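You operate a simulated robot arm through the tools that you are given. There is no shell and no other tool. Be economical: measure what you need, move in short steps, check, and stop when the job is done.

The job below is to be done with a simulated robot arm. You get a single attempt, and the scene is never put back.

Task
Number the stations as on the plan, test the green-taped station's tally, then turn the test off.
Fine: its tally lamp lights after the numbers are set; other controls stay.

The check looks at the end state, three seconds after you hand in, the way a careful person would. Anything else that was tipped, shoved, dropped, spilled or broken makes it a failure.

Robot
A 7-joint arm with a fingered hand, fixed in place. Base frame: the origin is at the foot of the arm, x ahead of it, y to its left, z up. Lengths are in mm, angles in rad, forces in N, time in s.
With the tool pointing down near the work surface it reaches from about 320 to 720 mm from the base axis. Its first joint turns from -2.897 to 2.897 rad. Payload 4 kg.
The tool frame sits at the grasp point between the pads (the TCP): z along the fingers, y along the line on which they close. The tips reach 26 mm beyond it. Largest opening 148 mm; the body of the gripper starts 73 mm behind the TCP. The gripper is a hand of 3 fingers: y runs from the thumb to the fingers, the wrist lies at [0, 0, -239] in the tool frame, and closing takes about 1.5 s.
Orientation is that of the tool frame in the base frame, as [roll, pitch, yaw] about the fixed x, y, z axes, in that order (R = Rz(yaw) Ry(pitch) Rx(roll)). With the fingers straight down and closing along the base's y, the tool's x points along the base's -x, its y along +y and its z along -z.

Tools
- The arm moves only by the tool apply_moves. Its argument "plan" is a list of rows, each a list of 7 numbers: the shift along the tool's x, y, z in units of 50 mm (1.0 is 50 mm), then the turn, a rotation vector about the tool's x, y, z in units of 8 degrees (1.0 is 8 degrees), then the closure, from 0 (fully open) to 1 (shut). In form: [[x, y, z, wx, wy, wz, hand], ...]. A call has 1 to 20 rows; each row shifts and turns the commanded pose from where the row before left it, along the tool's axes as they then stand. A call with a number of a shift or a turn outside -1 to 1 is refused whole. Each row takes 0.2 s and may step no farther than 50 mm and 0.15 rad from the row before; otherwise, or with a gripper value out of range, the whole call is refused. Where a pose cannot be reached the arm comes as near as it can. A force on the tool above 40 N (or 10 N above the force at the start of the call, whichever is more), or a blocked arm, ends the call early, and 0.2 s more pass. Each finger travels about 72 mm/s and halts on what it meets, pressing with about 24 N; the grip force reading is that of the motor and also rises with nothing between the fingers. The clock runs only during rows and for 0.2 s after the last one: add rows that do not move to give the fingers time. It gives the time, the measured TCP pose, the force on the tool (base axes), the opening and the grip force at its end, in the units of the frame above (readings bear some noise), with the torque about the TCP (base axes, N m) and any sound that the robot's microphone picked up.
- Cameras (640 x 400 px; columns grow to the right, rows downward): "scene" is fixed at [219.4, -649.6, 1590.1]; the picture's right is [0.94, -0.35, 0.00], its down [-0.10, -0.28, -0.95] and it looks along [0.33, 0.90, -0.30] (base axes); focal length 327 px, centre (320, 200). "wrist" rides on the gripper at [68, -39, -90] in the tool frame; the picture's right is [0.50, 0.87, 0.00], its down [-0.66, 0.38, -0.65] and it looks along [-0.57, 0.33, 0.76] (tool axes); focal length 222 px, centre (320, 200). There is no depth. A picture from a camera that has moved, and an enlarged one, comes with that camera's place and axes in the base frame and with its lens.
- grab_frame(camera): a new picture of that camera. The clock stands still meanwhile.
- move_column(by): slides the trunk up (or, below 0, down) by that many mm; the arm rides with it, the base frame stays. It gives what a move gives, with no picture.
- hand_shape(shape): the hand has 3 fingers and takes this shape, open, in about a second: jaw (thumb against the fingers, like two jaws); tri (thumb and two fingers); tip (a fingertip pinch); poke (one finger out to press); point (the index stretched); flat (the hand flat); cup (the hand cupped); fist (a fist). The gripper value then closes the fingers along that shape, each until it touches; the sizes above hold for jaw. It gives what a move gives, with no picture.
- close_up(camera, box): a new picture of the part [left, top, right, bottom] of that camera's present view, enlarged. The clock stands still meanwhile.
- hand_in(): hands the job in; it is judged then, once.

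Work in short steps. Places have to be worked out from the pictures, the camera data and where the tool is seen: move nearer, look again, correct. Check each grasp and each placing, and mend what went wrong. You have 120 turns and 68 pictures in all, those below and enlarged ones among them. Open the gripper and draw the arm clear of the work before you hand the job in, unless the task says otherwise; then end with one line.

The tools are called after "Emit:" by a JSON object that holds its "method" and its "body". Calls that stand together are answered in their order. apply_moves: Moves the arm, as the interface text tells. Its arguments: {"type":"object","properties":{"plan":{"type":"array","items":{"type":"array","items":{"type":"number"}}}},"required":["plan"]} The other tools are called the same way: move_column (by) slides the trunk up or down; hand_shape (shape) gives the hand a shape; grab_frame (camera) takes a picture; close_up (camera, box) takes an enlarged picture of a part of a camera's view; hand_in () hands the job in.

At the start:

```text
clock: 0.0
tool_pos: [170.6, 275.1, 1393.8]
tcp_rot: [3.141, 0.001, -3.141]
ft_force: [-0.2, 0.6, -0.5]
ft_torque: [-0.01, 0.01, 0.01]
gripper_width: 148.0
gripper_force: 0.1
shape: jaw
trunk travel left (down, up): [-566.0, 24.0]
```

scene: 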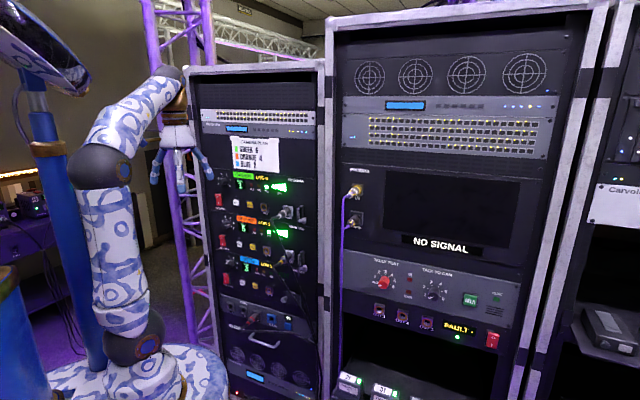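
wrist: 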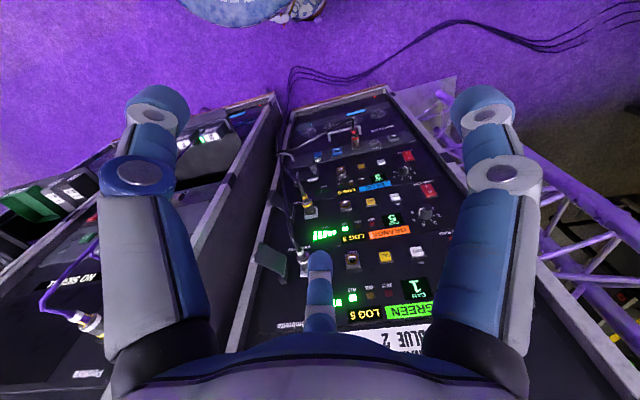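

The rack's left bay holds three stations with a plan label above them. I'll enlarge those parts to read them.

Emit:
{"method": "close_up", "body": {"camera": "scene", "box": [200, 130, 320, 205]}}

Emit:
{"method": "close_up", "body": {"camera": "scene", "box": [200, 165, 320, 240]}}

Emit:
{"method": "close_up", "body": {"camera": "scene", "box": [200, 225, 320, 300]}}

Emit:
{"method": "close_up", "body": {"camera": "wrist", "box": [240, 120, 460, 350]}}

```text
5.33 times, centred on (260, 168) of scene
camera zoom: at [219.4, -649.6, 1590.1], right [0.94, -0.35, 0.0], down [-0.1, -0.28, -0.95], along [0.33, 0.9, -0.3], focal length 1743 px, centre (640, 373)
```

zoom: 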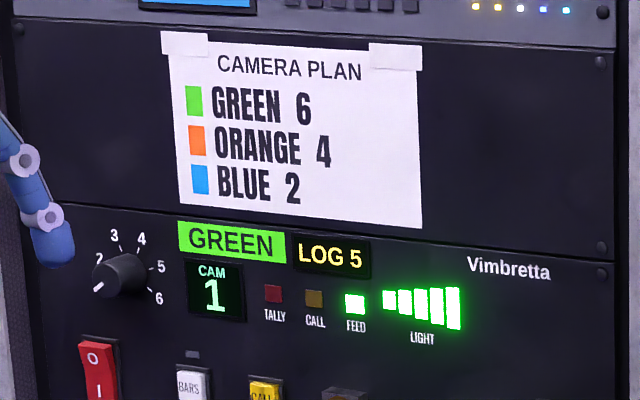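

```text
5.33 times, centred on (260, 202) of scene
camera zoom: at [219.4, -649.6, 1590.1], right [0.94, -0.35, 0.0], down [-0.1, -0.28, -0.95], along [0.33, 0.9, -0.3], focal length 1743 px, centre (640, 187)
```

zoom: 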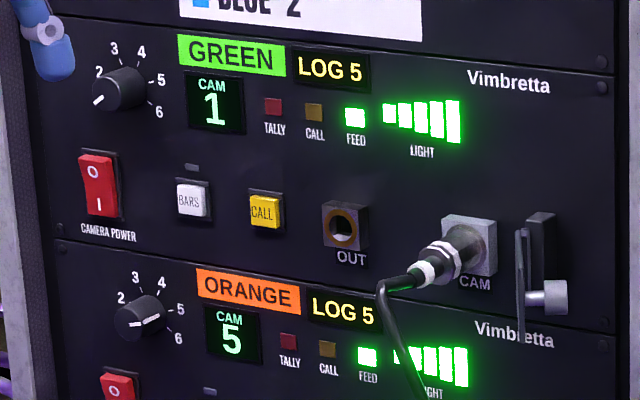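

```text
5.33 times, centred on (260, 262) of scene
camera zoom: at [219.4, -649.6, 1590.1], right [0.94, -0.35, 0.0], down [-0.1, -0.28, -0.95], along [0.33, 0.9, -0.3], focal length 1743 px, centre (640, -133)
```

zoom: 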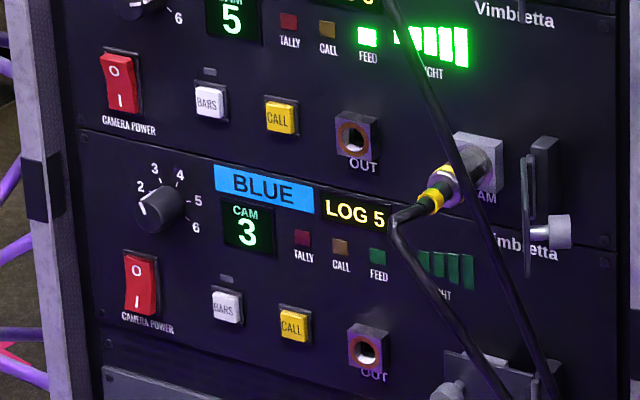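

```text
1.74 times, centred on (350, 235) of wrist
camera zoom: at [104.5, 236.2, 1482.1], right [-0.5, 0.87, 0.0], down [0.66, 0.38, 0.65], along [0.57, 0.33, -0.76], focal length 386 px, centre (268, 139)
```

zoom: 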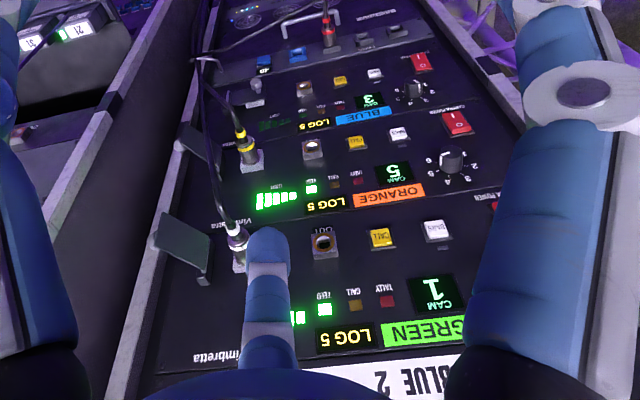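

The plan reads Green 6, Orange 4, Blue 2; the stations now show 1, 5 and 3. Next I'll look at the tally test panel on the right rack and the lower part of the left one.

Emit:
{"method": "close_up", "body": {"camera": "scene", "box": [340, 250, 510, 356]}}

Emit:
{"method": "close_up", "body": {"camera": "scene", "box": [205, 285, 325, 400]}}

Emit:
{"method": "close_up", "body": {"camera": "scene", "box": [330, 70, 560, 260]}}

Emit:
{"method": "close_up", "body": {"camera": "scene", "box": [310, 340, 480, 400]}}

```text
3.76 times, centred on (425, 303) of scene
camera zoom: at [219.4, -649.6, 1590.1], right [0.94, -0.35, 0.0], down [-0.1, -0.28, -0.95], along [0.33, 0.9, -0.3], focal length 1230 px, centre (-75, -188)
```

zoom: 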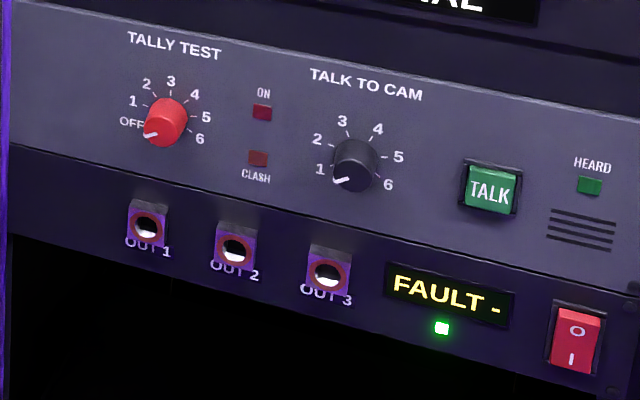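

```text
3.48 times, centred on (265, 342) of scene
camera zoom: at [219.4, -649.6, 1590.1], right [0.94, -0.35, 0.0], down [-0.1, -0.28, -0.95], along [0.33, 0.9, -0.3], focal length 1137 px, centre (511, -296)
```

zoom: 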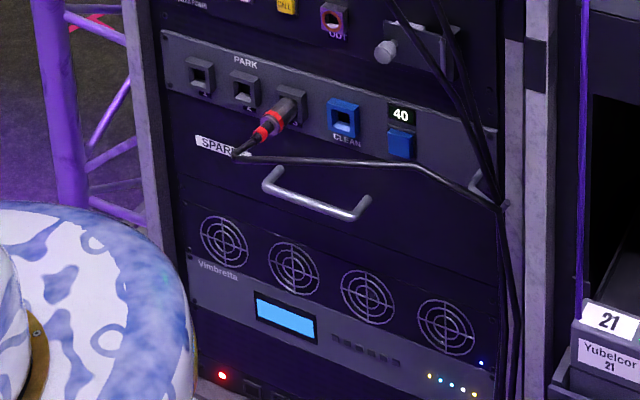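

```text
2.11 times, centred on (445, 165) of scene
camera zoom: at [219.4, -649.6, 1590.1], right [0.94, -0.35, 0.0], down [-0.1, -0.28, -0.95], along [0.33, 0.9, -0.3], focal length 688 px, centre (57, 274)
```

zoom: 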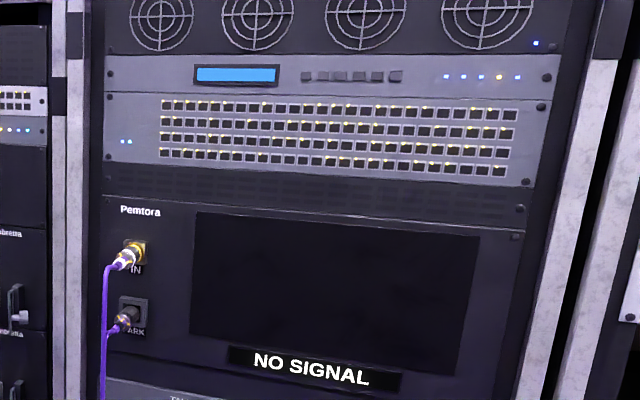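

```text
3.76 times, centred on (395, 370) of scene
camera zoom: at [219.4, -649.6, 1590.1], right [0.94, -0.35, 0.0], down [-0.1, -0.28, -0.95], along [0.33, 0.9, -0.3], focal length 1230 px, centre (38, -440)
```

zoom: 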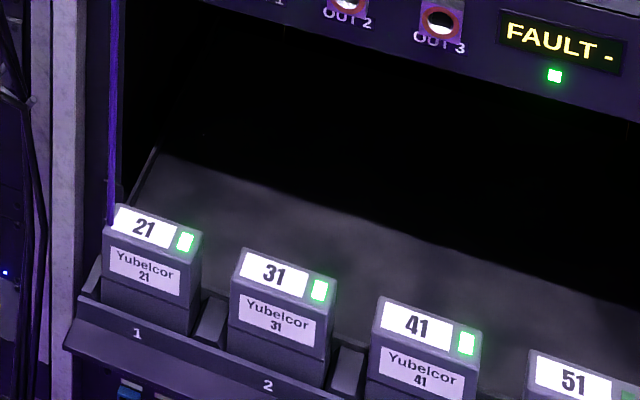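

Triangulating the display and lamps in both views puts the left rack face as a vertical plane about 663 mm out along (0.68, 0.74). Its left-to-right direction is (0.74, -0.68), and the green display is near (348, 576, 1281). I'll move nearer while still well clear, then begin tilting the tool level.

Emit:
{"method": "apply_moves", "body": {"plan": [[0, 0.9, 0, 0, 0, 0, 0], [0, 0.9, 0, 0, 0, 0, 0], [0, 0.9, 0, 0, 0, 0, 0], [0, 0, 0, -0.757, -0.695, 0, 0], [0, 0, 0, -0.757, -0.695, 0, 0], [0, 0, 0, -0.757, -0.695, 0, 0], [0, 0, 0, -0.757, -0.695, 0, 0], [0, 0, 0, -0.757, -0.695, 0, 0]]}}

```text
clock: 1.8
tool_pos: [164.8, 398.8, 1373.7]
tcp_rot: [2.567, 0.463, 3.003]
ft_force: [0.9, -0.4, -0.5]
ft_torque: [0.01, -0.01, 0.01]
gripper_width: 148.0
gripper_force: 0.1
shape: jaw
out of reach, approached as far as the arm can: row 2, 3
trunk travel left (down, up): [-566.0, 24.0]
```

Some rows came out slightly out of reach, probably because the arm is stretched high. I'll finish the tilt and look at the result.

Emit:
{"method": "apply_moves", "body": {"plan": [[0, 0, 0, -0.757, -0.695, 0, 0], [0, 0, 0, -0.757, -0.695, 0, 0], [0, 0, 0, -0.757, -0.695, 0, 0], [0, 0, 0, -0.757, -0.695, 0, 0], [0, 0, 0, -0.757, -0.695, 0, 0], [0, 0, 0, -0.757, -0.695, 0, 0], [0, 0, 0, 0, 0, 0, 0]]}}

Emit:
{"method": "grab_frame", "body": {"camera": "wrist"}}

Emit:
{"method": "grab_frame", "body": {"camera": "scene"}}

```text
clock: 3.0
tool_pos: [236.7, 352.4, 1404.6]
tcp_rot: [1.71, 0.594, 2.36]
ft_force: [-0.5, 1.2, 0.5]
ft_torque: [0.0, 0.01, -0.01]
gripper_width: 148.0
gripper_force: 0.1
shape: jaw
trunk travel left (down, up): [-566.0, 24.0]
stopped in row 6: the arm was blocked; the commanded pose is now the measured one
```

```text
57 pictures are left
camera wrist: at [142.1, 313.5, 1344.2], right [-0.55, 0.72, 0.43], down [-0.22, -0.62, 0.75], along [0.81, 0.32, 0.5], focal length 222 px, centre (320, 200)
```

wrist: 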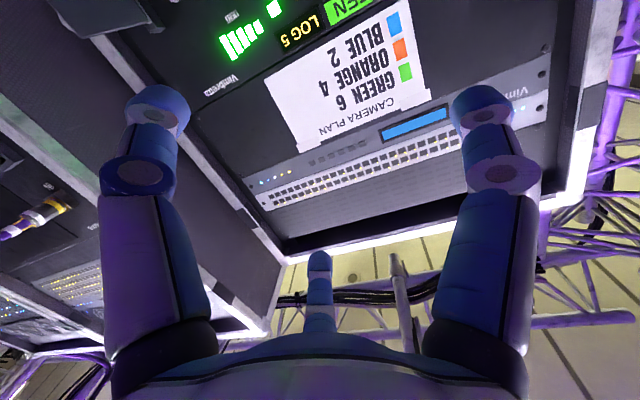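

```text
56 pictures are left
```

scene: 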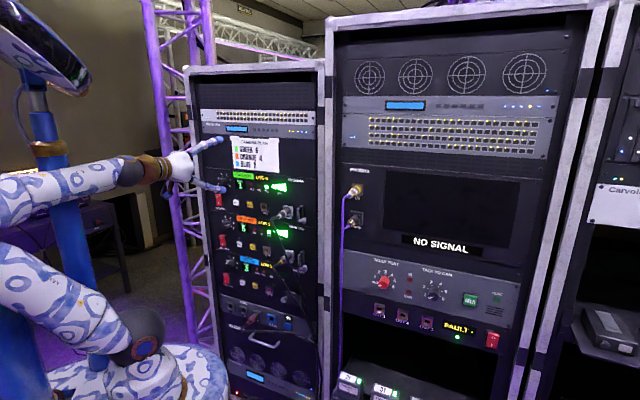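

The arm blocked near a folded configuration, and the tool still dips 6.6° with its heading about 7° off. I'll lower the trunk to bring the hand to the green row. Then I'll roll about the tool's z so the camera ends up on top, easing forward on the way.

Emit:
{"method": "move_column", "body": {"by": -100}}

Emit:
{"method": "apply_moves", "body": {"plan": [[0, 0, 0.6, 0, 0, 0, 0], [0, 0, 0.6, 0, 0, 1, 0], [0, 0, 0, 0, 0, 1, 0], [0, 0, 0, 0, 0, 1, 0], [0, 0, 0, 0, 0, 1, 0], [0, 0, 0, 0, 0, 1, 0], [0, 0, 0, 0, 0, 1, 0], [0, 0, 0, 0, 0, 1, 0], [0, 0, 0, 0, 0, 1, 0]]}}

```text
clock: 4.4
tool_pos: [260.3, 360.9, 1273.4]
tcp_rot: [1.823, 0.559, 2.421]
ft_force: [0.1, 0.8, 0.2]
ft_torque: [0.02, -0.02, -0.01]
gripper_width: 148.1
gripper_force: 0.0
shape: jaw
trunk travel left (down, up): [-466.0, 124.0]
```

```text
clock: 6.6
tool_pos: [304.6, 385.8, 1270.1]
tcp_rot: [1.795, -0.561, 2.162]
ft_force: [-0.4, -0.5, 1.2]
ft_torque: [0.05, 0.0, -0.03]
gripper_width: 147.9
gripper_force: 0.0
shape: jaw
trunk travel left (down, up): [-466.0, 124.0]
stopped in row 9: the arm was blocked; the commanded pose is now the measured one
```

The roll blocked after 64° and the tool now dips about 11°. I'll correct the pointing direction and see whether the arm accepts it.

Emit:
{"method": "apply_moves", "body": {"plan": [[0, 0, 0, -0.37, 0.69, -0.08, 0], [0, 0, 0, -0.37, 0.69, -0.08, 0], [0, 0, 0, 0, 0, 0, 0]]}}

Emit:
{"method": "grab_frame", "body": {"camera": "wrist"}}

Emit:
{"method": "grab_frame", "body": {"camera": "scene"}}

```text
clock: 7.4
tool_pos: [303.8, 386.3, 1273.7]
tcp_rot: [1.562, -0.553, 2.394]
ft_force: [-0.5, 1.1, 0.3]
ft_torque: [0.02, 0.02, 0.02]
gripper_width: 148.1
gripper_force: 0.0
shape: jaw
trunk travel left (down, up): [-466.0, 124.0]
```

```text
55 pictures are left
camera wrist: at [186.1, 373.4, 1274.0], right [0.02, -0.03, 1.0], down [0.11, -0.99, -0.03], along [0.99, 0.11, -0.01], focal length 222 px, centre (320, 200)
```

wrist: 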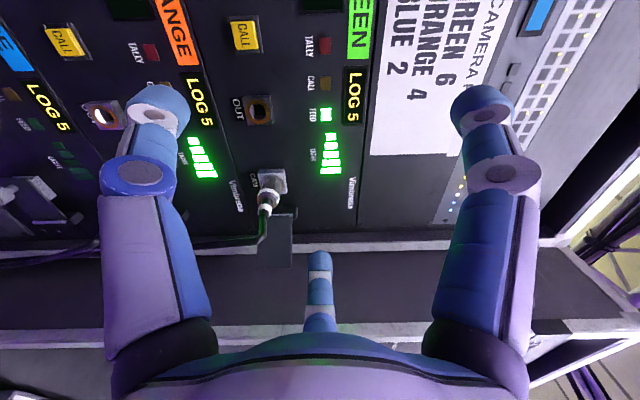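

```text
54 pictures are left
```

scene: 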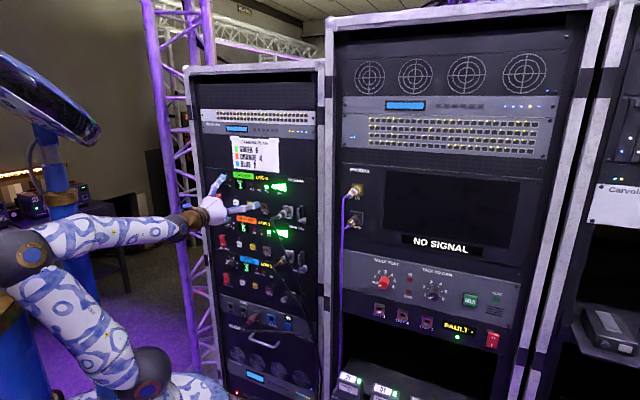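

The tool axis now points squarely at the rack, and the wrist camera is centred on the TCP. From the scene ray the green knob is near (289, 606, 1284), so I'll slide left about 160 mm and up 10 mm at the same standoff.

Emit:
{"method": "apply_moves", "body": {"plan": [[0.68, -0.42, 0, 0, 0, 0, 0], [0.68, -0.42, 0, 0, 0, 0, 0], [0.68, -0.42, 0, 0, 0, 0, 0], [0.68, -0.42, 0, 0, 0, 0, 0], [0.11, 0.17, 0, 0, 0, 0, 0], [0, 0, 0, 0, 0, 0, 0]]}}

Emit:
{"method": "grab_frame", "body": {"camera": "wrist"}}

```text
clock: 8.1
tool_pos: [302.9, 385.2, 1258.6]
tcp_rot: [1.653, -0.694, 2.229]
ft_force: [-0.5, 0.3, 0.1]
ft_torque: [0.0, 0.01, -0.03]
gripper_width: 148.1
gripper_force: 0.1
shape: jaw
trunk travel left (down, up): [-466.0, 124.0]
stopped in row 3: the arm was blocked; the commanded pose is now the measured one
```

```text
53 pictures are left
camera wrist: at [186.9, 385.3, 1276.4], right [0.16, -0.09, 0.98], down [-0.01, -1.0, -0.09], along [0.99, 0.0, -0.16], focal length 222 px, centre (320, 200)
```

wrist: 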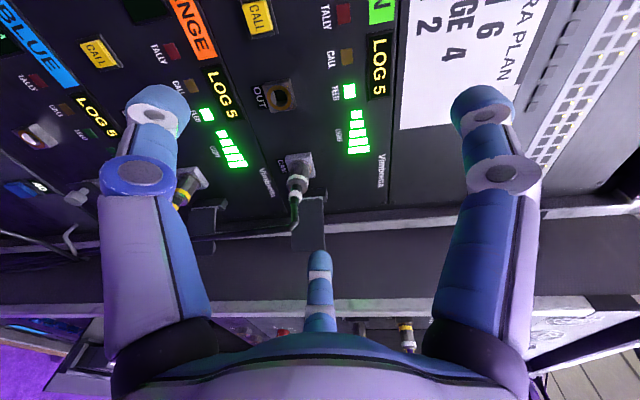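

The blockage looks like the last joint at its upper limit, about 166°, and there is roughly 330° free the other way. I'll roll back negative by about 270° so the camera comes to rest above the hand, leaving the whole clockwise range for turning.

Emit:
{"method": "apply_moves", "body": {"plan": [[0, 0, 0, 0, 0, -1, 0], [0, 0, 0, 0, 0, -1, 0], [0, 0, 0, 0, 0, -1, 0], [0, 0, 0, 0, 0, -1, 0], [0, 0, 0, 0, 0, -1, 0], [0, 0, 0, 0, 0, -1, 0], [0, 0, 0, 0, 0, -1, 0], [0, 0, 0, 0, 0, -1, 0], [0, 0, 0, 0, 0, -1, 0], [0, 0, 0, 0, 0, -1, 0], [0, 0, 0, 0, 0, -1, 0], [0, 0, 0, 0, 0, -1, 0], [0, 0, 0, 0, 0, -1, 0], [0, 0, 0, 0, 0, -1, 0], [0, 0, 0, 0, 0, -1, 0], [0, 0, 0, 0, 0, -1, 0]]}}

Emit:
{"method": "apply_moves", "body": {"plan": [[0, 0, 0, 0, 0, -1, 0], [0, 0, 0, 0, 0, -1, 0], [0, 0, 0, 0, 0, -1, 0], [0, 0, 0, 0, 0, -1, 0], [0, 0, 0, 0, 0, -1, 0], [0, 0, 0, 0, 0, -1, 0], [0, 0, 0, 0, 0, -1, 0], [0, 0, 0, 0, 0, -1, 0], [0, 0, 0, 0, 0, -1, 0], [0, 0, 0, 0, 0, -1, 0], [0, 0, 0, 0, 0, -1, 0], [0, 0, 0, 0, 0, -1, 0], [0, 0, 0, 0, 0, -1, 0], [0, 0, 0, 0, 0, -1, 0], [0, 0, 0, 0, 0, -1, 0], [0, 0, 0, 0, 0, -1, 0]]}}

```text
clock: 10.9
tool_pos: [296.1, 396.7, 1241.6]
tcp_rot: [1.805, 1.001, 2.572]
ft_force: [0.4, 0.7, 0.8]
ft_torque: [-0.01, -0.02, 0.0]
gripper_width: 148.1
gripper_force: 0.1
shape: jaw
trunk travel left (down, up): [-466.0, 124.0]
stopped in row 14: the arm was blocked; the commanded pose is now the measured one
```

```text
clock: 13.1
tool_pos: [283.7, 408.2, 1231.2]
tcp_rot: [-1.846, 0.908, -0.883]
ft_force: [0.2, 0.1, 0.6]
ft_torque: [0.01, -0.01, 0.0]
gripper_width: 147.8
gripper_force: 0.0
shape: jaw
trunk travel left (down, up): [-466.0, 124.0]
stopped in row 10: the arm was blocked; the commanded pose is now the measured one
```

Drifting and blocking with the tool sagging suggests the wrist bend joint is near its limit, because the shoulder sits too high relative to the hand. I'll lower the trunk further, raise the TCP back with the arm, and continue the roll.

Emit:
{"method": "move_column", "body": {"by": -150}}

Emit:
{"method": "apply_moves", "body": {"plan": [[-0.78, -0.59, -0.16, 0, 0, 0, 0], [-0.78, -0.59, -0.16, 0, 0, 0, 0], [-0.78, -0.59, -0.16, 0, 0, 0, 0], [-0.78, -0.59, -0.16, 0, 0, 0, 0], [0, 0, 0, 0, 0, -1, 0], [0, 0, 0, 0, 0, -1, 0], [0, 0, 0, 0, 0, -1, 0], [0, 0, 0, 0, 0, -1, 0], [0, 0, 0, 0, 0, -1, 0], [0, 0, 0, 0, 0, -1, 0], [0, 0, 0, 0, 0, -1, 0]]}}

```text
clock: 14.4
tool_pos: [311.7, 410.1, 1066.3]
tcp_rot: [-2.062, 0.984, -1.058]
ft_force: [0.1, 0.3, 0.1]
ft_torque: [-0.02, 0.03, -0.03]
gripper_width: 147.9
gripper_force: 0.1
shape: jaw
trunk travel left (down, up): [-343.0, 247.0]
stopped: the arm was blocked; the commanded pose is now the measured one
```

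```text
clock: 16.8
tool_pos: [338.5, 412.8, 1268.2]
tcp_rot: [-1.833, 0.051, -0.654]
ft_force: [-0.2, -0.5, -0.8]
ft_torque: [0.02, 0.0, -0.02]
gripper_width: 148.0
gripper_force: 0.0
shape: jaw
trunk travel left (down, up): [-343.0, 247.0]
```

The arm moves freely now. The tool dips 15° and its heading is about 6° off, so I'll correct the pointing and finish the roll to put the camera on top.

Emit:
{"method": "apply_moves", "body": {"plan": [[0, 0, 0, 0.64, 0.24, 0.06, 0], [0, 0, 0, 0.64, 0.24, 0.06, 0], [0, 0, 0, 0.64, 0.24, 0.06, 0], [0, 0, 0, 0, 0, -1, 0], [0, 0, 0, 0, 0, -1, 0], [0, 0, 0, 0, 0, -1, 0], [0, 0, 0, 0, 0, -1, 0], [0, 0, 0, 0, 0, -1, 0], [0, 0, 0, 0, 0, -1, 0], [0, 0, 0, 0, 0, -1, 0], [0, 0, 0, 0, 0, 0, 0]]}}

Emit:
{"method": "grab_frame", "body": {"camera": "wrist"}}

```text
clock: 19.2
tool_pos: [337.3, 411.7, 1271.8]
tcp_rot: [-1.573, -0.913, -0.753]
ft_force: [0.5, 0.0, -0.4]
ft_torque: [0.02, -0.03, 0.01]
gripper_width: 148.0
gripper_force: 0.1
shape: jaw
out of reach, approached as far as the arm can: row 3
trunk travel left (down, up): [-343.0, 247.0]
```

```text
52 pictures are left
camera wrist: at [285.1, 338.3, 1348.3], right [0.72, -0.68, -0.13], down [-0.52, -0.41, -0.75], along [0.46, 0.61, -0.65], focal length 222 px, centre (320, 200)
```

wrist: 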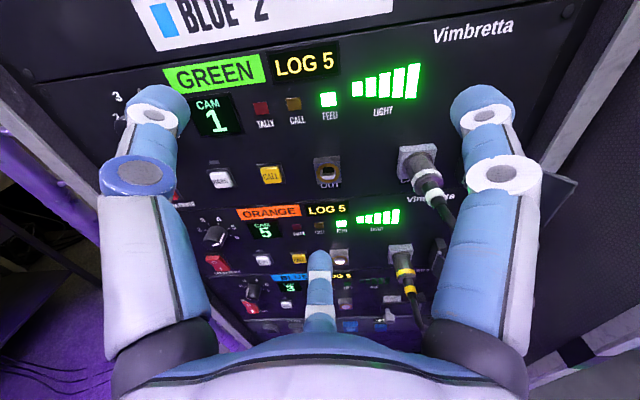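

That is a good upright view, with the tool level. The knob is behind the thumb at the left, about 150 mm left of the TCP and 12 mm up, so I'll slide over to it.

Emit:
{"method": "apply_moves", "body": {"plan": [[-0.41, -0.63, 0, 0, 0, 0, 0], [-0.41, -0.63, 0, 0, 0, 0, 0], [-0.41, -0.63, 0, 0, 0, 0, 0], [-0.41, -0.63, 0, 0, 0, 0, 0], [0, 0, 0, 0, 0, 0, 0]]}}

Emit:
{"method": "hand_shape", "body": {"shape": "tri"}}

Emit:
{"method": "grab_frame", "body": {"camera": "wrist"}}

```text
clock: 20.4
tool_pos: [229.2, 513.4, 1284.1]
tcp_rot: [-1.573, -0.913, -0.757]
ft_force: [0.3, -0.6, 0.3]
ft_torque: [0.05, 0.0, 0.0]
gripper_width: 147.6
gripper_force: 0.0
shape: jaw
trunk travel left (down, up): [-343.0, 247.0]
```

```text
clock: 21.3
tool_pos: [229.0, 514.8, 1284.9]
tcp_rot: [-1.573, -0.914, -0.756]
ft_force: [-0.7, 0.2, -0.5]
ft_torque: [-0.01, -0.01, 0.01]
gripper_width: 148.0
gripper_force: 0.2
shape: tri
trunk travel left (down, up): [-343.0, 247.0]
```

```text
51 pictures are left
camera wrist: at [176.5, 440.7, 1360.8], right [0.72, -0.68, -0.13], down [-0.52, -0.41, -0.75], along [0.46, 0.61, -0.65], focal length 222 px, centre (320, 200)
```

wrist: 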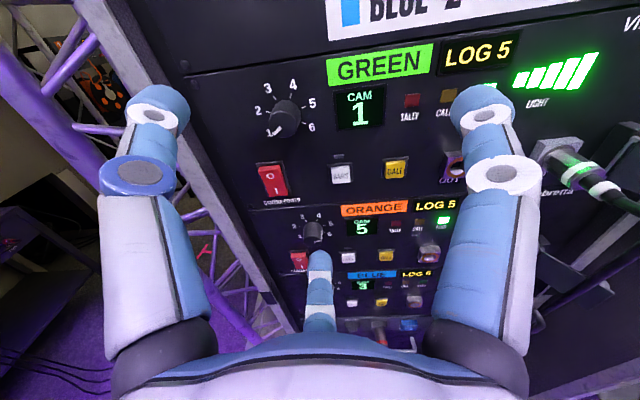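

Triangulation puts the green knob at about a=-204, z=1285, with its cap about 645 mm out and the panel near 665. I'll shift 23 mm left and partly close in free air to see how the fingertips converge.

Emit:
{"method": "apply_moves", "body": {"plan": [[-0.28, -0.36, 0, 0, 0, 0, 0.3], [0, 0, 0, 0, 0, 0, 0.6], [0, 0, 0, 0, 0, 0, 0.6], [0, 0, 0, 0, 0, 0, 0.6], [0, 0, 0, 0, 0, 0, 0.6], [0, 0, 0, 0, 0, 0, 0.6]]}}

Emit:
{"method": "grab_frame", "body": {"camera": "wrist"}}

```text
clock: 22.7
tool_pos: [213.1, 529.8, 1285.2]
tcp_rot: [-1.572, -0.913, -0.755]
ft_force: [-0.2, -0.1, -0.2]
ft_torque: [0.0, 0.0, -0.01]
gripper_width: 59.6
gripper_force: 0.0
shape: tri
trunk travel left (down, up): [-343.0, 247.0]
```

```text
50 pictures are left
camera wrist: at [159.7, 456.5, 1361.2], right [0.72, -0.68, -0.13], down [-0.52, -0.41, -0.75], along [0.46, 0.61, -0.65], focal length 222 px, centre (320, 200)
```

wrist: 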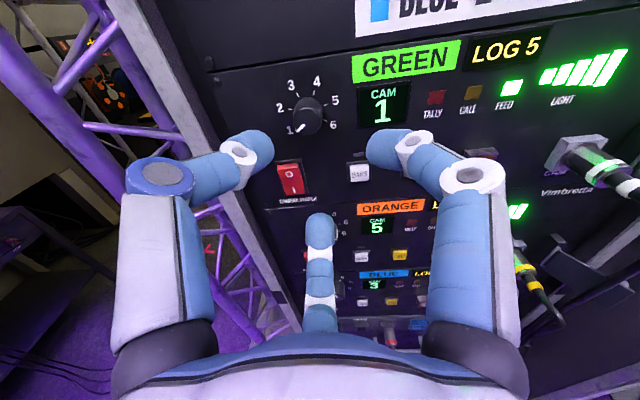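

In tri shape the three fingers converge symmetrically around the TCP axis, open about 60 mm. The knob is about 28 mm wide and sits some 9 mm left of the axis and slightly up, so I'll correct that and advance 60 mm.

Emit:
{"method": "apply_moves", "body": {"plan": [[-0.08, -0.16, 0, 0, 0, 0, 0.6], [0, 0, 0.6, 0, 0, 0, 0.6], [0, 0, 0.6, 0, 0, 0, 0.6], [0, 0, 0, 0, 0, 0, 0.6]]}}

Emit:
{"method": "grab_frame", "body": {"camera": "wrist"}}

```text
clock: 23.7
tool_pos: [247.3, 580.7, 1286.5]
tcp_rot: [-1.573, -0.913, -0.756]
ft_force: [0.4, -0.5, 0.2]
ft_torque: [-0.01, 0.02, -0.04]
gripper_width: 59.6
gripper_force: 0.0
shape: tri
trunk travel left (down, up): [-343.0, 247.0]
```

```text
49 pictures are left
camera wrist: at [194.9, 506.3, 1362.2], right [0.72, -0.68, -0.13], down [-0.52, -0.41, -0.75], along [0.46, 0.61, -0.65], focal length 222 px, centre (320, 200)
```

wrist: 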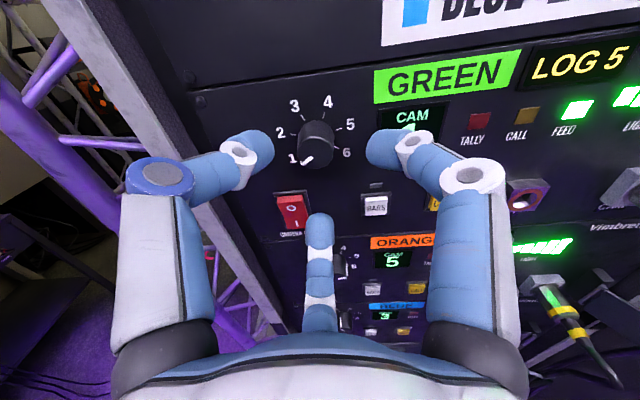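

The knob is centred within about 2 mm of the axis, with its face some 60 mm beyond the TCP. I'll advance about 30 mm and close onto it.

Emit:
{"method": "apply_moves", "body": {"plan": [[0.02, 0.03, 0.3, 0, 0, 0, 0.6], [0, 0, 0.3, 0, 0, 0, 0.6], [0, 0, 0, 0, 0, 0, 0.8], [0, 0, 0, 0, 0, 0, 1], [0, 0, 0, 0, 0, 0, 1], [0, 0, 0, 0, 0, 0, 1], [0, 0, 0, 0, 0, 0, 1]]}}

Emit:
{"method": "grab_frame", "body": {"camera": "wrist"}}

```text
clock: 25.3
tool_pos: [269.9, 599.3, 1287.0]
tcp_rot: [-1.573, -0.913, -0.755]
ft_force: [-0.4, -1.2, 0.7]
ft_torque: [0.04, 0.03, 0.06]
gripper_width: 13.4
gripper_force: 24.1
shape: tri
trunk travel left (down, up): [-343.0, 247.0]
```

```text
48 pictures are left
camera wrist: at [216.3, 526.8, 1362.6], right [0.72, -0.68, -0.13], down [-0.52, -0.41, -0.75], along [0.46, 0.61, -0.65], focal length 222 px, centre (320, 200)
```

wrist: 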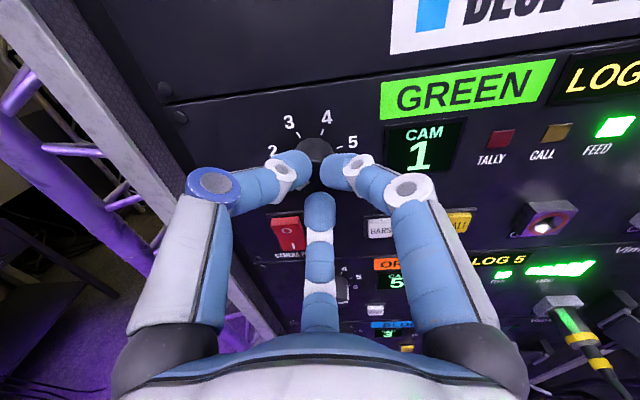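

The fingers have closed at 13 mm with 24 N, and may be on the knob or just in front of it. I'll turn 24° clockwise and look at the torque and the picture.

Emit:
{"method": "apply_moves", "body": {"plan": [[0, 0, 0, 0, 0, 1, 1], [0, 0, 0, 0, 0, 1, 1], [0, 0, 0, 0, 0, 1, 1], [0, 0, 0, 0, 0, 1, 1]]}}

Emit:
{"method": "close_up", "body": {"camera": "wrist", "box": [220, 80, 480, 242]}}

```text
clock: 26.3
tool_pos: [270.1, 599.7, 1285.1]
tcp_rot: [-1.572, -0.351, -0.756]
ft_force: [-5.0, -9.6, -12.6]
ft_torque: [-0.39, 0.26, -0.1]
gripper_width: 11.9
gripper_force: 24.2
shape: tri
trunk travel left (down, up): [-343.0, 247.0]
```

```text
2.46 times, centred on (350, 161) of wrist
camera zoom: at [245.0, 499.4, 1344.3], right [0.56, -0.53, -0.64], down [-0.8, -0.14, -0.58], along [0.21, 0.84, -0.5], focal length 547 px, centre (246, 296)
```

zoom: 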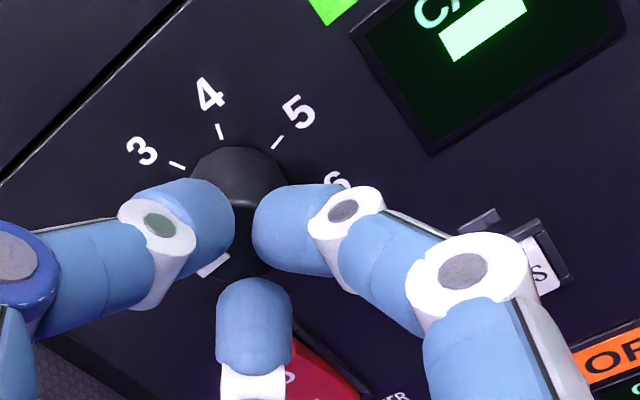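

The display shows a dash, so the knob is turning and is between positions. I'll keep turning in small steps.

Emit:
{"method": "apply_moves", "body": {"plan": [[0, 0, 0, 0, 0, 1, 1], [0, 0, 0, 0, 0, 1, 1]]}}

Emit:
{"method": "close_up", "body": {"camera": "scene", "box": [200, 165, 320, 240]}}

```text
clock: 26.9
tool_pos: [269.6, 599.2, 1283.9]
tcp_rot: [-1.575, -0.074, -0.758]
ft_force: [-9.4, -17.1, -25.0]
ft_torque: [-0.64, 0.44, -0.2]
gripper_width: 10.5
gripper_force: 24.4
shape: tri
trunk travel left (down, up): [-343.0, 247.0]
```

```text
5.33 times, centred on (260, 202) of scene
camera zoom: at [219.4, -649.6, 1590.1], right [0.94, -0.35, 0.0], down [-0.1, -0.28, -0.95], along [0.33, 0.9, -0.3], focal length 1743 px, centre (640, 187)
```

zoom: 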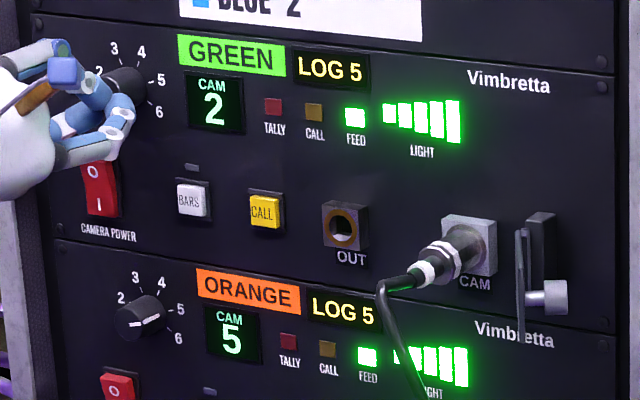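

The display now reads 2. The reaction pushes the hand down with 25 N and the grip is narrowing, so the fingers sit below the knob's centre. I'll open and see how far off they are.

Emit:
{"method": "apply_moves", "body": {"plan": [[0, 0, 0, 0, 0, 0, 0.8], [0, 0, 0, 0, 0, 0, 0.6], [0, 0, 0, 0, 0, 0, 0.6], [0, 0, 0, 0, 0, 0, 0.6]]}}

Emit:
{"method": "grab_frame", "body": {"camera": "wrist"}}

```text
clock: 27.9
tool_pos: [270.7, 600.4, 1285.8]
tcp_rot: [-1.57, -0.075, -0.757]
ft_force: [0.8, 0.3, -0.6]
ft_torque: [-0.01, 0.01, -0.01]
gripper_width: 58.9
gripper_force: 0.0
shape: tri
trunk travel left (down, up): [-343.0, 247.0]
```

```text
45 pictures are left
camera wrist: at [255.9, 489.9, 1329.1], right [0.41, -0.39, -0.83], down [-0.9, -0.04, -0.43], along [0.13, 0.92, -0.37], focal length 222 px, centre (320, 200)
```

wrist: 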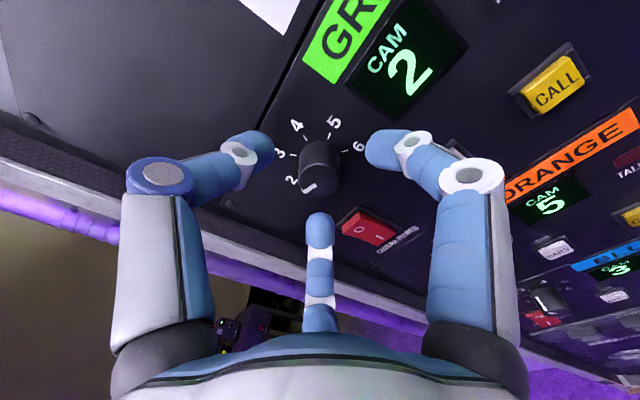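

By the geometry the knob is centred, but its cap begins about 22 mm beyond the TCP and its base is about 52 mm beyond. The fingertips, at 26 mm, were only biting the cap's edge. I'll advance 14 mm more and grip again.

Emit:
{"method": "apply_moves", "body": {"plan": [[0, 0, 0.14, 0, 0, 0, 0.6], [0, 0, 0.14, 0, 0, 0, 0.6], [0, 0, 0, 0, 0, 0, 0.8], [0, 0, 0, 0, 0, 0, 1], [0, 0, 0, 0, 0, 0, 1], [0, 0, 0, 0, 0, 0, 1], [0, 0, 0, 0, 0, 0, 1]]}}

Emit:
{"method": "grab_frame", "body": {"camera": "wrist"}}

```text
clock: 29.5
tool_pos: [279.7, 611.1, 1286.0]
tcp_rot: [-1.575, -0.075, -0.757]
ft_force: [1.5, 2.4, 2.1]
ft_torque: [0.07, -0.03, 0.01]
gripper_width: 20.2
gripper_force: 23.8
shape: tri
trunk travel left (down, up): [-343.0, 247.0]
```

```text
44 pictures are left
camera wrist: at [265.9, 500.1, 1328.7], right [0.41, -0.39, -0.83], down [-0.9, -0.05, -0.43], along [0.13, 0.92, -0.37], focal length 222 px, centre (320, 200)
```

wrist: 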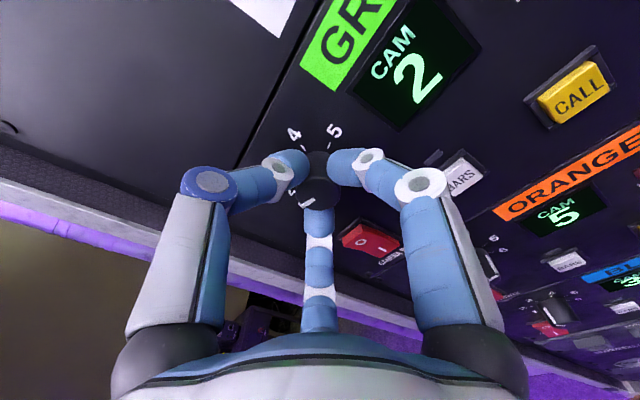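

That grip is firm and centred at 20 mm with low force. I'll turn 80° clockwise and check.

Emit:
{"method": "apply_moves", "body": {"plan": [[0, 0, 0, 0, 0, 1, 1], [0, 0, 0, 0, 0, 1, 1], [0, 0, 0, 0, 0, 1, 1], [0, 0, 0, 0, 0, 1, 1], [0, 0, 0, 0, 0, 1, 1], [0, 0, 0, 0, 0, 1, 1], [0, 0, 0, 0, 0, 1, 1], [0, 0, 0, 0, 0, 1, 1], [0, 0, 0, 0, 0, 1, 1], [0, 0, 0, 0, 0, 1, 1]]}}

Emit:
{"method": "grab_frame", "body": {"camera": "wrist"}}

```text
clock: 31.7
tool_pos: [279.4, 611.9, 1285.5]
tcp_rot: [-1.577, 1.325, -0.767]
ft_force: [2.4, 2.2, -7.7]
ft_torque: [-0.11, 0.04, -0.09]
gripper_width: 18.4
gripper_force: 24.4
shape: tri
trunk travel left (down, up): [-343.0, 247.0]
```

```text
43 pictures are left
camera wrist: at [258.9, 508.0, 1228.2], right [-0.52, 0.49, -0.7], down [-0.83, -0.11, 0.54], along [0.19, 0.86, 0.47], focal length 222 px, centre (320, 200)
```

wrist: 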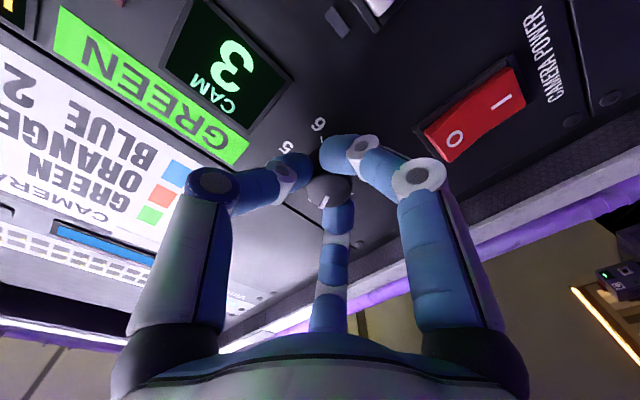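

It reads 3, so there was some slip. The knob is still held and I have about 130° of clockwise travel left. I'll turn 64° more.

Emit:
{"method": "apply_moves", "body": {"plan": [[0, 0, 0, 0, 0, 1, 1], [0, 0, 0, 0, 0, 1, 1], [0, 0, 0, 0, 0, 1, 1], [0, 0, 0, 0, 0, 1, 1], [0, 0, 0, 0, 0, 1, 1], [0, 0, 0, 0, 0, 1, 1], [0, 0, 0, 0, 0, 1, 1], [0, 0, 0, 0, 0, 1, 1]]}}

Emit:
{"method": "grab_frame", "body": {"camera": "wrist"}}

```text
clock: 33.5
tool_pos: [280.1, 612.0, 1283.9]
tcp_rot: [1.577, 0.701, 2.389]
ft_force: [2.0, -0.8, -19.2]
ft_torque: [-0.36, 0.25, -0.26]
gripper_width: 17.6
gripper_force: 23.9
shape: tri
trunk travel left (down, up): [-343.0, 247.0]
```

```text
42 pictures are left
camera wrist: at [200.2, 564.2, 1209.5], right [-0.68, 0.65, 0.34], down [-0.26, -0.65, 0.71], along [0.68, 0.4, 0.61], focal length 222 px, centre (320, 200)
```

wrist: 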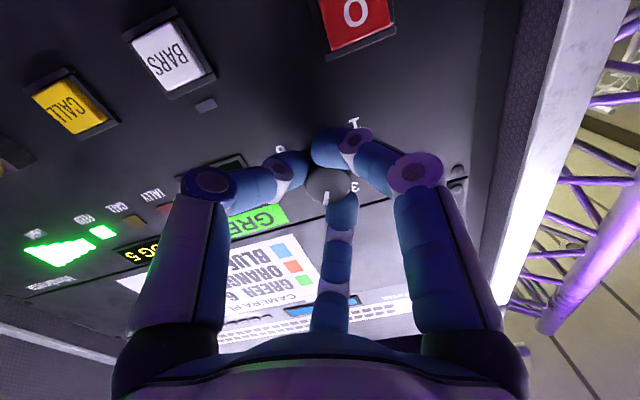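

The force is building at 19 N downward, so the hand sits a bit low, and the pointer looks near 3 or 4. I'll release, back off 25 mm, roll back counter-clockwise about 200° and check the display.

Emit:
{"method": "apply_moves", "body": {"plan": [[0, 0, 0, 0, 0, 0, 0.8], [0, 0, 0, 0, 0, 0, 0.6], [0, 0, 0, 0, 0, 0, 0.6], [0, 0, -0.25, 0, 0, 0, 0.6], [0, 0, -0.25, 0, 0, 0, 0.6], [0, 0, 0, 0, 0, -1, 0.6], [0, 0, 0, 0, 0, -1, 0.6], [0, 0, 0, 0, 0, -1, 0.6], [0, 0, 0, 0, 0, -1, 0.6], [0, 0, 0, 0, 0, -1, 0.6], [0, 0, 0, 0, 0, -1, 0.6], [0, 0, 0, 0, 0, -1, 0.6], [0, 0, 0, 0, 0, -1, 0.6], [0, 0, 0, 0, 0, -1, 0.6], [0, 0, 0, 0, 0, -1, 0.6], [0, 0, 0, 0, 0, -1, 0.6], [0, 0, 0, 0, 0, -1, 0.6], [0, 0, 0, 0, 0, -1, 0.6]]}}

Emit:
{"method": "apply_moves", "body": {"plan": [[0, 0, 0, 0, 0, -1, 0.6], [0, 0, 0, 0, 0, -1, 0.6], [0, 0, 0, 0, 0, -1, 0.6], [0, 0, 0, 0, 0, -1, 0.6], [0, 0, 0, 0, 0, -1, 0.6], [0, 0, 0, 0, 0, -1, 0.6], [0, 0, 0, 0, 0, -1, 0.6], [0, 0, 0, 0, 0, -1, 0.6], [0, 0, 0, 0, 0, -1, 0.6], [0, 0, 0, 0, 0, -1, 0.6], [0, 0, 0, 0, 0, -1, 0.6]]}}

Emit:
{"method": "grab_frame", "body": {"camera": "wrist"}}

```text
clock: 37.3
tool_pos: [262.6, 592.9, 1285.5]
tcp_rot: [-1.574, 0.62, -0.759]
ft_force: [-0.6, -0.1, -0.5]
ft_torque: [0.0, 0.02, 0.01]
gripper_width: 58.7
gripper_force: 0.1
shape: tri
trunk travel left (down, up): [-343.0, 247.0]
```

```text
clock: 39.7
tool_pos: [262.5, 592.3, 1286.1]
tcp_rot: [-1.572, -0.916, -0.756]
ft_force: [1.0, 0.3, 0.2]
ft_torque: [-0.03, 0.04, -0.02]
gripper_width: 58.9
gripper_force: 0.1
shape: tri
trunk travel left (down, up): [-343.0, 247.0]
```

```text
41 pictures are left
camera wrist: at [209.0, 518.9, 1361.9], right [0.72, -0.68, -0.13], down [-0.52, -0.41, -0.75], along [0.46, 0.61, -0.65], focal length 222 px, centre (320, 200)
```

wrist: 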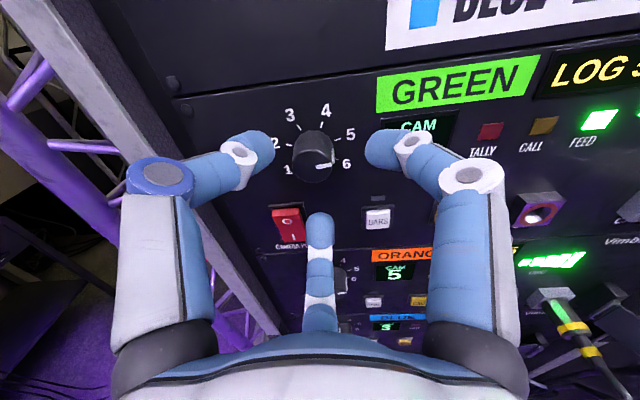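

The knob's pointer is now well round to the right. I'll read the green display from the scene camera.

Emit:
{"method": "close_up", "body": {"camera": "scene", "box": [200, 165, 280, 215]}}

```text
8.00 times, centred on (240, 190) of scene
camera zoom: at [219.4, -649.6, 1590.1], right [0.94, -0.35, 0.0], down [-0.1, -0.28, -0.95], along [0.33, 0.9, -0.3], focal length 2615 px, centre (960, 280)
```

zoom: 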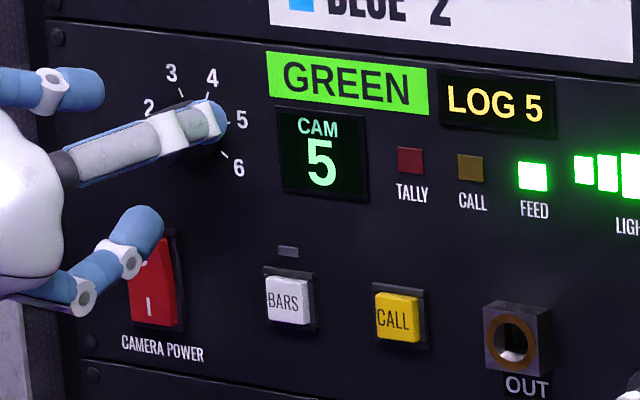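

It reads 5, so each step is about 48°. I'll re-grip 2 mm higher and turn one more step.

Emit:
{"method": "apply_moves", "body": {"plan": [[0.03, -0.025, 0.25, 0, 0, 0, 0.6], [0, 0, 0.25, 0, 0, 0, 0.6], [0, 0, 0, 0, 0, 0, 0.8], [0, 0, 0, 0, 0, 0, 1], [0, 0, 0, 0, 0, 0, 1], [0, 0, 0, 0, 0, 0, 1], [0, 0, 0, 0, 0, 0, 1], [0, 0, 0, 0, 0, 1, 1], [0, 0, 0, 0, 0, 1, 1], [0, 0, 0, 0, 0, 1, 1], [0, 0, 0, 0, 0, 1, 1], [0, 0, 0, 0, 0, 1, 1], [0, 0, 0, 0, 0, 1, 1]]}}

Emit:
{"method": "grab_frame", "body": {"camera": "wrist"}}

```text
clock: 42.5
tool_pos: [280.9, 610.4, 1286.1]
tcp_rot: [-1.574, -0.07, -0.757]
ft_force: [2.0, -5.8, -14.8]
ft_torque: [-0.25, 0.17, -0.21]
gripper_width: 20.3
gripper_force: 24.8
shape: tri
trunk travel left (down, up): [-343.0, 247.0]
```

```text
39 pictures are left
camera wrist: at [266.9, 500.3, 1329.2], right [0.41, -0.39, -0.83], down [-0.91, -0.04, -0.42], along [0.13, 0.92, -0.37], focal length 222 px, centre (320, 200)
```

wrist: 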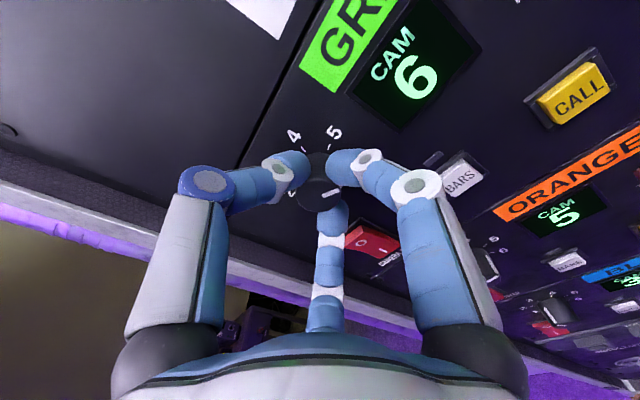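

Green reads 6. I'll release, retreat 60 mm and lower the trunk about 170 mm to the orange knob, which I estimate is in the same column at z≈1114.

Emit:
{"method": "apply_moves", "body": {"plan": [[0, 0, 0, 0, 0, 0, 0.8], [0, 0, 0, 0, 0, 0, 0.6], [0, 0, 0, 0, 0, 0, 0.6], [0, 0, -0.4, 0, 0, 0, 0.6], [0, 0, -0.5, 0, 0, 0, 0.6], [0, 0, -0.5, 0, 0, 0, 0.6], [0, 0, 0, 0, 0, 0, 0.6]]}}

Emit:
{"method": "move_column", "body": {"by": -165}}

Emit:
{"method": "grab_frame", "body": {"camera": "wrist"}}

```text
clock: 44.1
tool_pos: [230.0, 558.8, 1287.4]
tcp_rot: [-1.572, -0.074, -0.757]
ft_force: [0.0, -0.7, -0.2]
ft_torque: [-0.01, 0.0, -0.04]
gripper_width: 58.9
gripper_force: 0.2
shape: tri
trunk travel left (down, up): [-343.0, 247.0]
```

```text
clock: 46.0
tool_pos: [230.1, 559.2, 1121.3]
tcp_rot: [-1.573, -0.075, -0.758]
ft_force: [0.0, -0.7, 0.5]
ft_torque: [-0.02, 0.01, 0.0]
gripper_width: 59.2
gripper_force: 0.0
shape: tri
trunk travel left (down, up): [-178.0, 412.0]
```

```text
38 pictures are left
camera wrist: at [217.5, 448.9, 1165.4], right [0.41, -0.39, -0.83], down [-0.9, -0.05, -0.43], along [0.13, 0.92, -0.37], focal length 222 px, centre (320, 200)
```

wrist: 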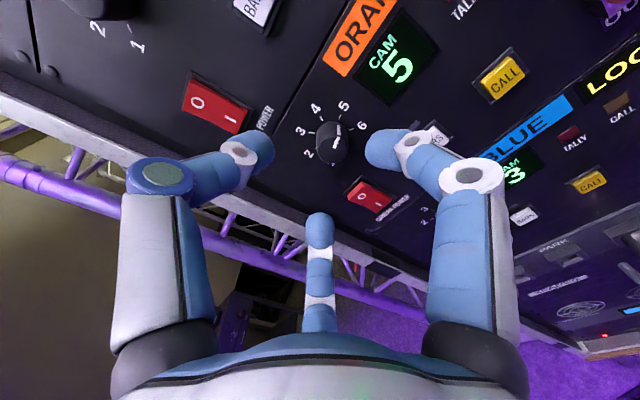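

The orange knob appears about 10 mm lower and slightly left of the tool axis. I'll correct, advance 30 mm and look again.

Emit:
{"method": "apply_moves", "body": {"plan": [[-0.08, 0.24, 0.3, 0, 0, 0, 0.6], [0, 0, 0.4, 0, 0, 0, 0.6], [0, 0, 0, 0, 0, 0, 0.6]]}}

Emit:
{"method": "grab_frame", "body": {"camera": "wrist"}}

```text
clock: 46.8
tool_pos: [253.6, 586.3, 1109.8]
tcp_rot: [-1.575, -0.075, -0.758]
ft_force: [-0.1, -0.8, 0.0]
ft_torque: [0.0, 0.0, -0.01]
gripper_width: 58.7
gripper_force: 0.1
shape: tri
trunk travel left (down, up): [-178.0, 412.0]
```

```text
37 pictures are left
camera wrist: at [239.4, 476.2, 1153.0], right [0.41, -0.39, -0.83], down [-0.9, -0.05, -0.43], along [0.13, 0.92, -0.37], focal length 222 px, centre (320, 200)
```

wrist: 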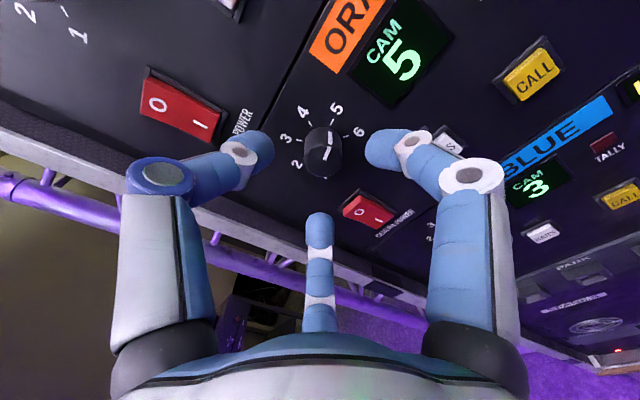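

Alignment is good to within about 2 mm. I'll advance 36 mm, grip, and turn one step counter-clockwise to go from 5 to 4.

Emit:
{"method": "apply_moves", "body": {"plan": [[0, 0.02, 0.36, 0, 0, 0, 0.6], [0, 0, 0.36, 0, 0, 0, 0.6], [0, 0, 0, 0, 0, 0, 0.8], [0, 0, 0, 0, 0, 0, 1], [0, 0, 0, 0, 0, 0, 1], [0, 0, 0, 0, 0, 0, 1], [0, 0, 0, 0, 0, 0, 1], [0, 0, 0, 0, 0, -1, 1], [0, 0, 0, 0, 0, -1, 1], [0, 0, 0, 0, 0, -1, 1], [0, 0, 0, 0, 0, -1, 1], [0, 0, 0, 0, 0, -1, 1], [0, 0, 0, 0, 0, -1, 1]]}}

Emit:
{"method": "grab_frame", "body": {"camera": "wrist"}}

```text
clock: 49.6
tool_pos: [276.4, 613.0, 1109.3]
tcp_rot: [-1.572, -0.914, -0.756]
ft_force: [0.6, 10.5, 8.4]
ft_torque: [0.11, -0.09, 0.19]
gripper_width: 20.0
gripper_force: 24.0
shape: tri
trunk travel left (down, up): [-178.0, 412.0]
```

```text
36 pictures are left
camera wrist: at [223.8, 541.0, 1185.5], right [0.72, -0.68, -0.13], down [-0.52, -0.41, -0.75], along [0.46, 0.61, -0.65], focal length 222 px, centre (320, 200)
```

wrist: 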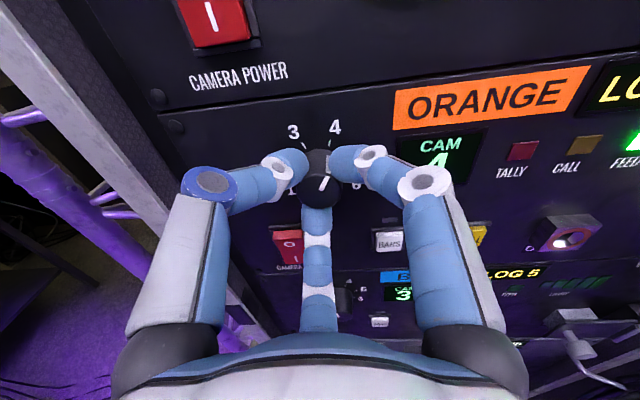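

Orange reads 4. I'll release, retreat, roll back, and lower 172 mm to the blue knob.

Emit:
{"method": "apply_moves", "body": {"plan": [[0, 0, 0, 0, 0, 0, 0.8], [0, 0, 0, 0, 0, 0, 0.6], [0, 0, 0, 0, 0, 0, 0.6], [0, 0, -0.4, 0, 0, 0, 0.6], [0, 0, -0.5, 0, 0, 0, 0.6], [0, 0, -0.5, 0, 0, 1, 0.6], [0, 0, 0, 0, 0, 1, 0.6], [0, 0, 0, 0, 0, 1, 0.6], [0, 0, 0, 0, 0, 1, 0.6], [0, 0, 0, 0, 0, 1, 0.6], [0, 0, 0, 0, 0, 1, 0.6], [0, 0, 0, 0, 0, 0, 0.6]]}}

Emit:
{"method": "move_column", "body": {"by": -172}}

Emit:
{"method": "grab_frame", "body": {"camera": "wrist"}}

```text
clock: 52.2
tool_pos: [230.5, 561.8, 1109.0]
tcp_rot: [-1.572, -0.075, -0.756]
ft_force: [-0.2, -0.7, -0.5]
ft_torque: [-0.03, 0.01, -0.01]
gripper_width: 59.0
gripper_force: 0.0
shape: tri
trunk travel left (down, up): [-178.0, 412.0]
```

```text
clock: 54.1
tool_pos: [228.9, 561.3, 936.5]
tcp_rot: [-1.573, -0.075, -0.756]
ft_force: [-0.9, -0.3, -0.5]
ft_torque: [-0.02, -0.01, 0.0]
gripper_width: 58.8
gripper_force: 0.0
shape: tri
trunk travel left (down, up): [-6.0, 584.0]
```

```text
35 pictures are left
camera wrist: at [215.9, 451.6, 980.4], right [0.41, -0.39, -0.83], down [-0.9, -0.05, -0.43], along [0.13, 0.92, -0.37], focal length 222 px, centre (320, 200)
```

wrist: 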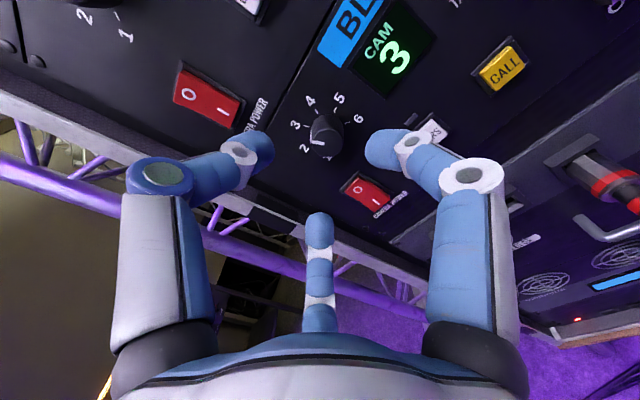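

The blue knob is about 6 mm low of the axis. I'll correct, advance 70 mm and grip before turning.

Emit:
{"method": "apply_moves", "body": {"plan": [[-0.03, 0.12, 0.3, 0, 0, 0, 0.6], [0, 0, 0.4, 0, 0, 0, 0.6], [0, 0, 0.36, 0, 0, 0, 0.6], [0, 0, 0.35, 0, 0, 0, 0.6], [0, 0, 0, 0, 0, 0, 0.8], [0, 0, 0, 0, 0, 0, 1], [0, 0, 0, 0, 0, 0, 1], [0, 0, 0, 0, 0, 0, 1], [0, 0, 0, 0, 0, 0, 1]]}}

Emit:
{"method": "grab_frame", "body": {"camera": "wrist"}}

```text
clock: 56.1
tool_pos: [276.8, 613.2, 931.0]
tcp_rot: [-1.573, -0.076, -0.758]
ft_force: [1.0, 4.3, 1.0]
ft_torque: [0.04, 0.01, 0.02]
gripper_width: 20.6
gripper_force: 24.1
shape: tri
trunk travel left (down, up): [-6.0, 584.0]
```

```text
34 pictures are left
camera wrist: at [263.6, 503.7, 974.2], right [0.41, -0.39, -0.83], down [-0.9, -0.05, -0.43], along [0.13, 0.92, -0.37], focal length 222 px, centre (320, 200)
```

wrist: 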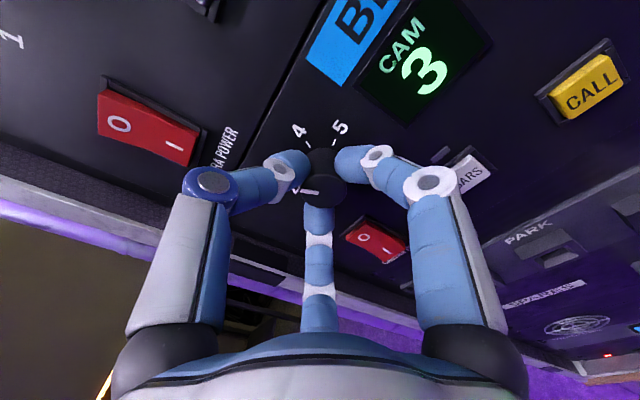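

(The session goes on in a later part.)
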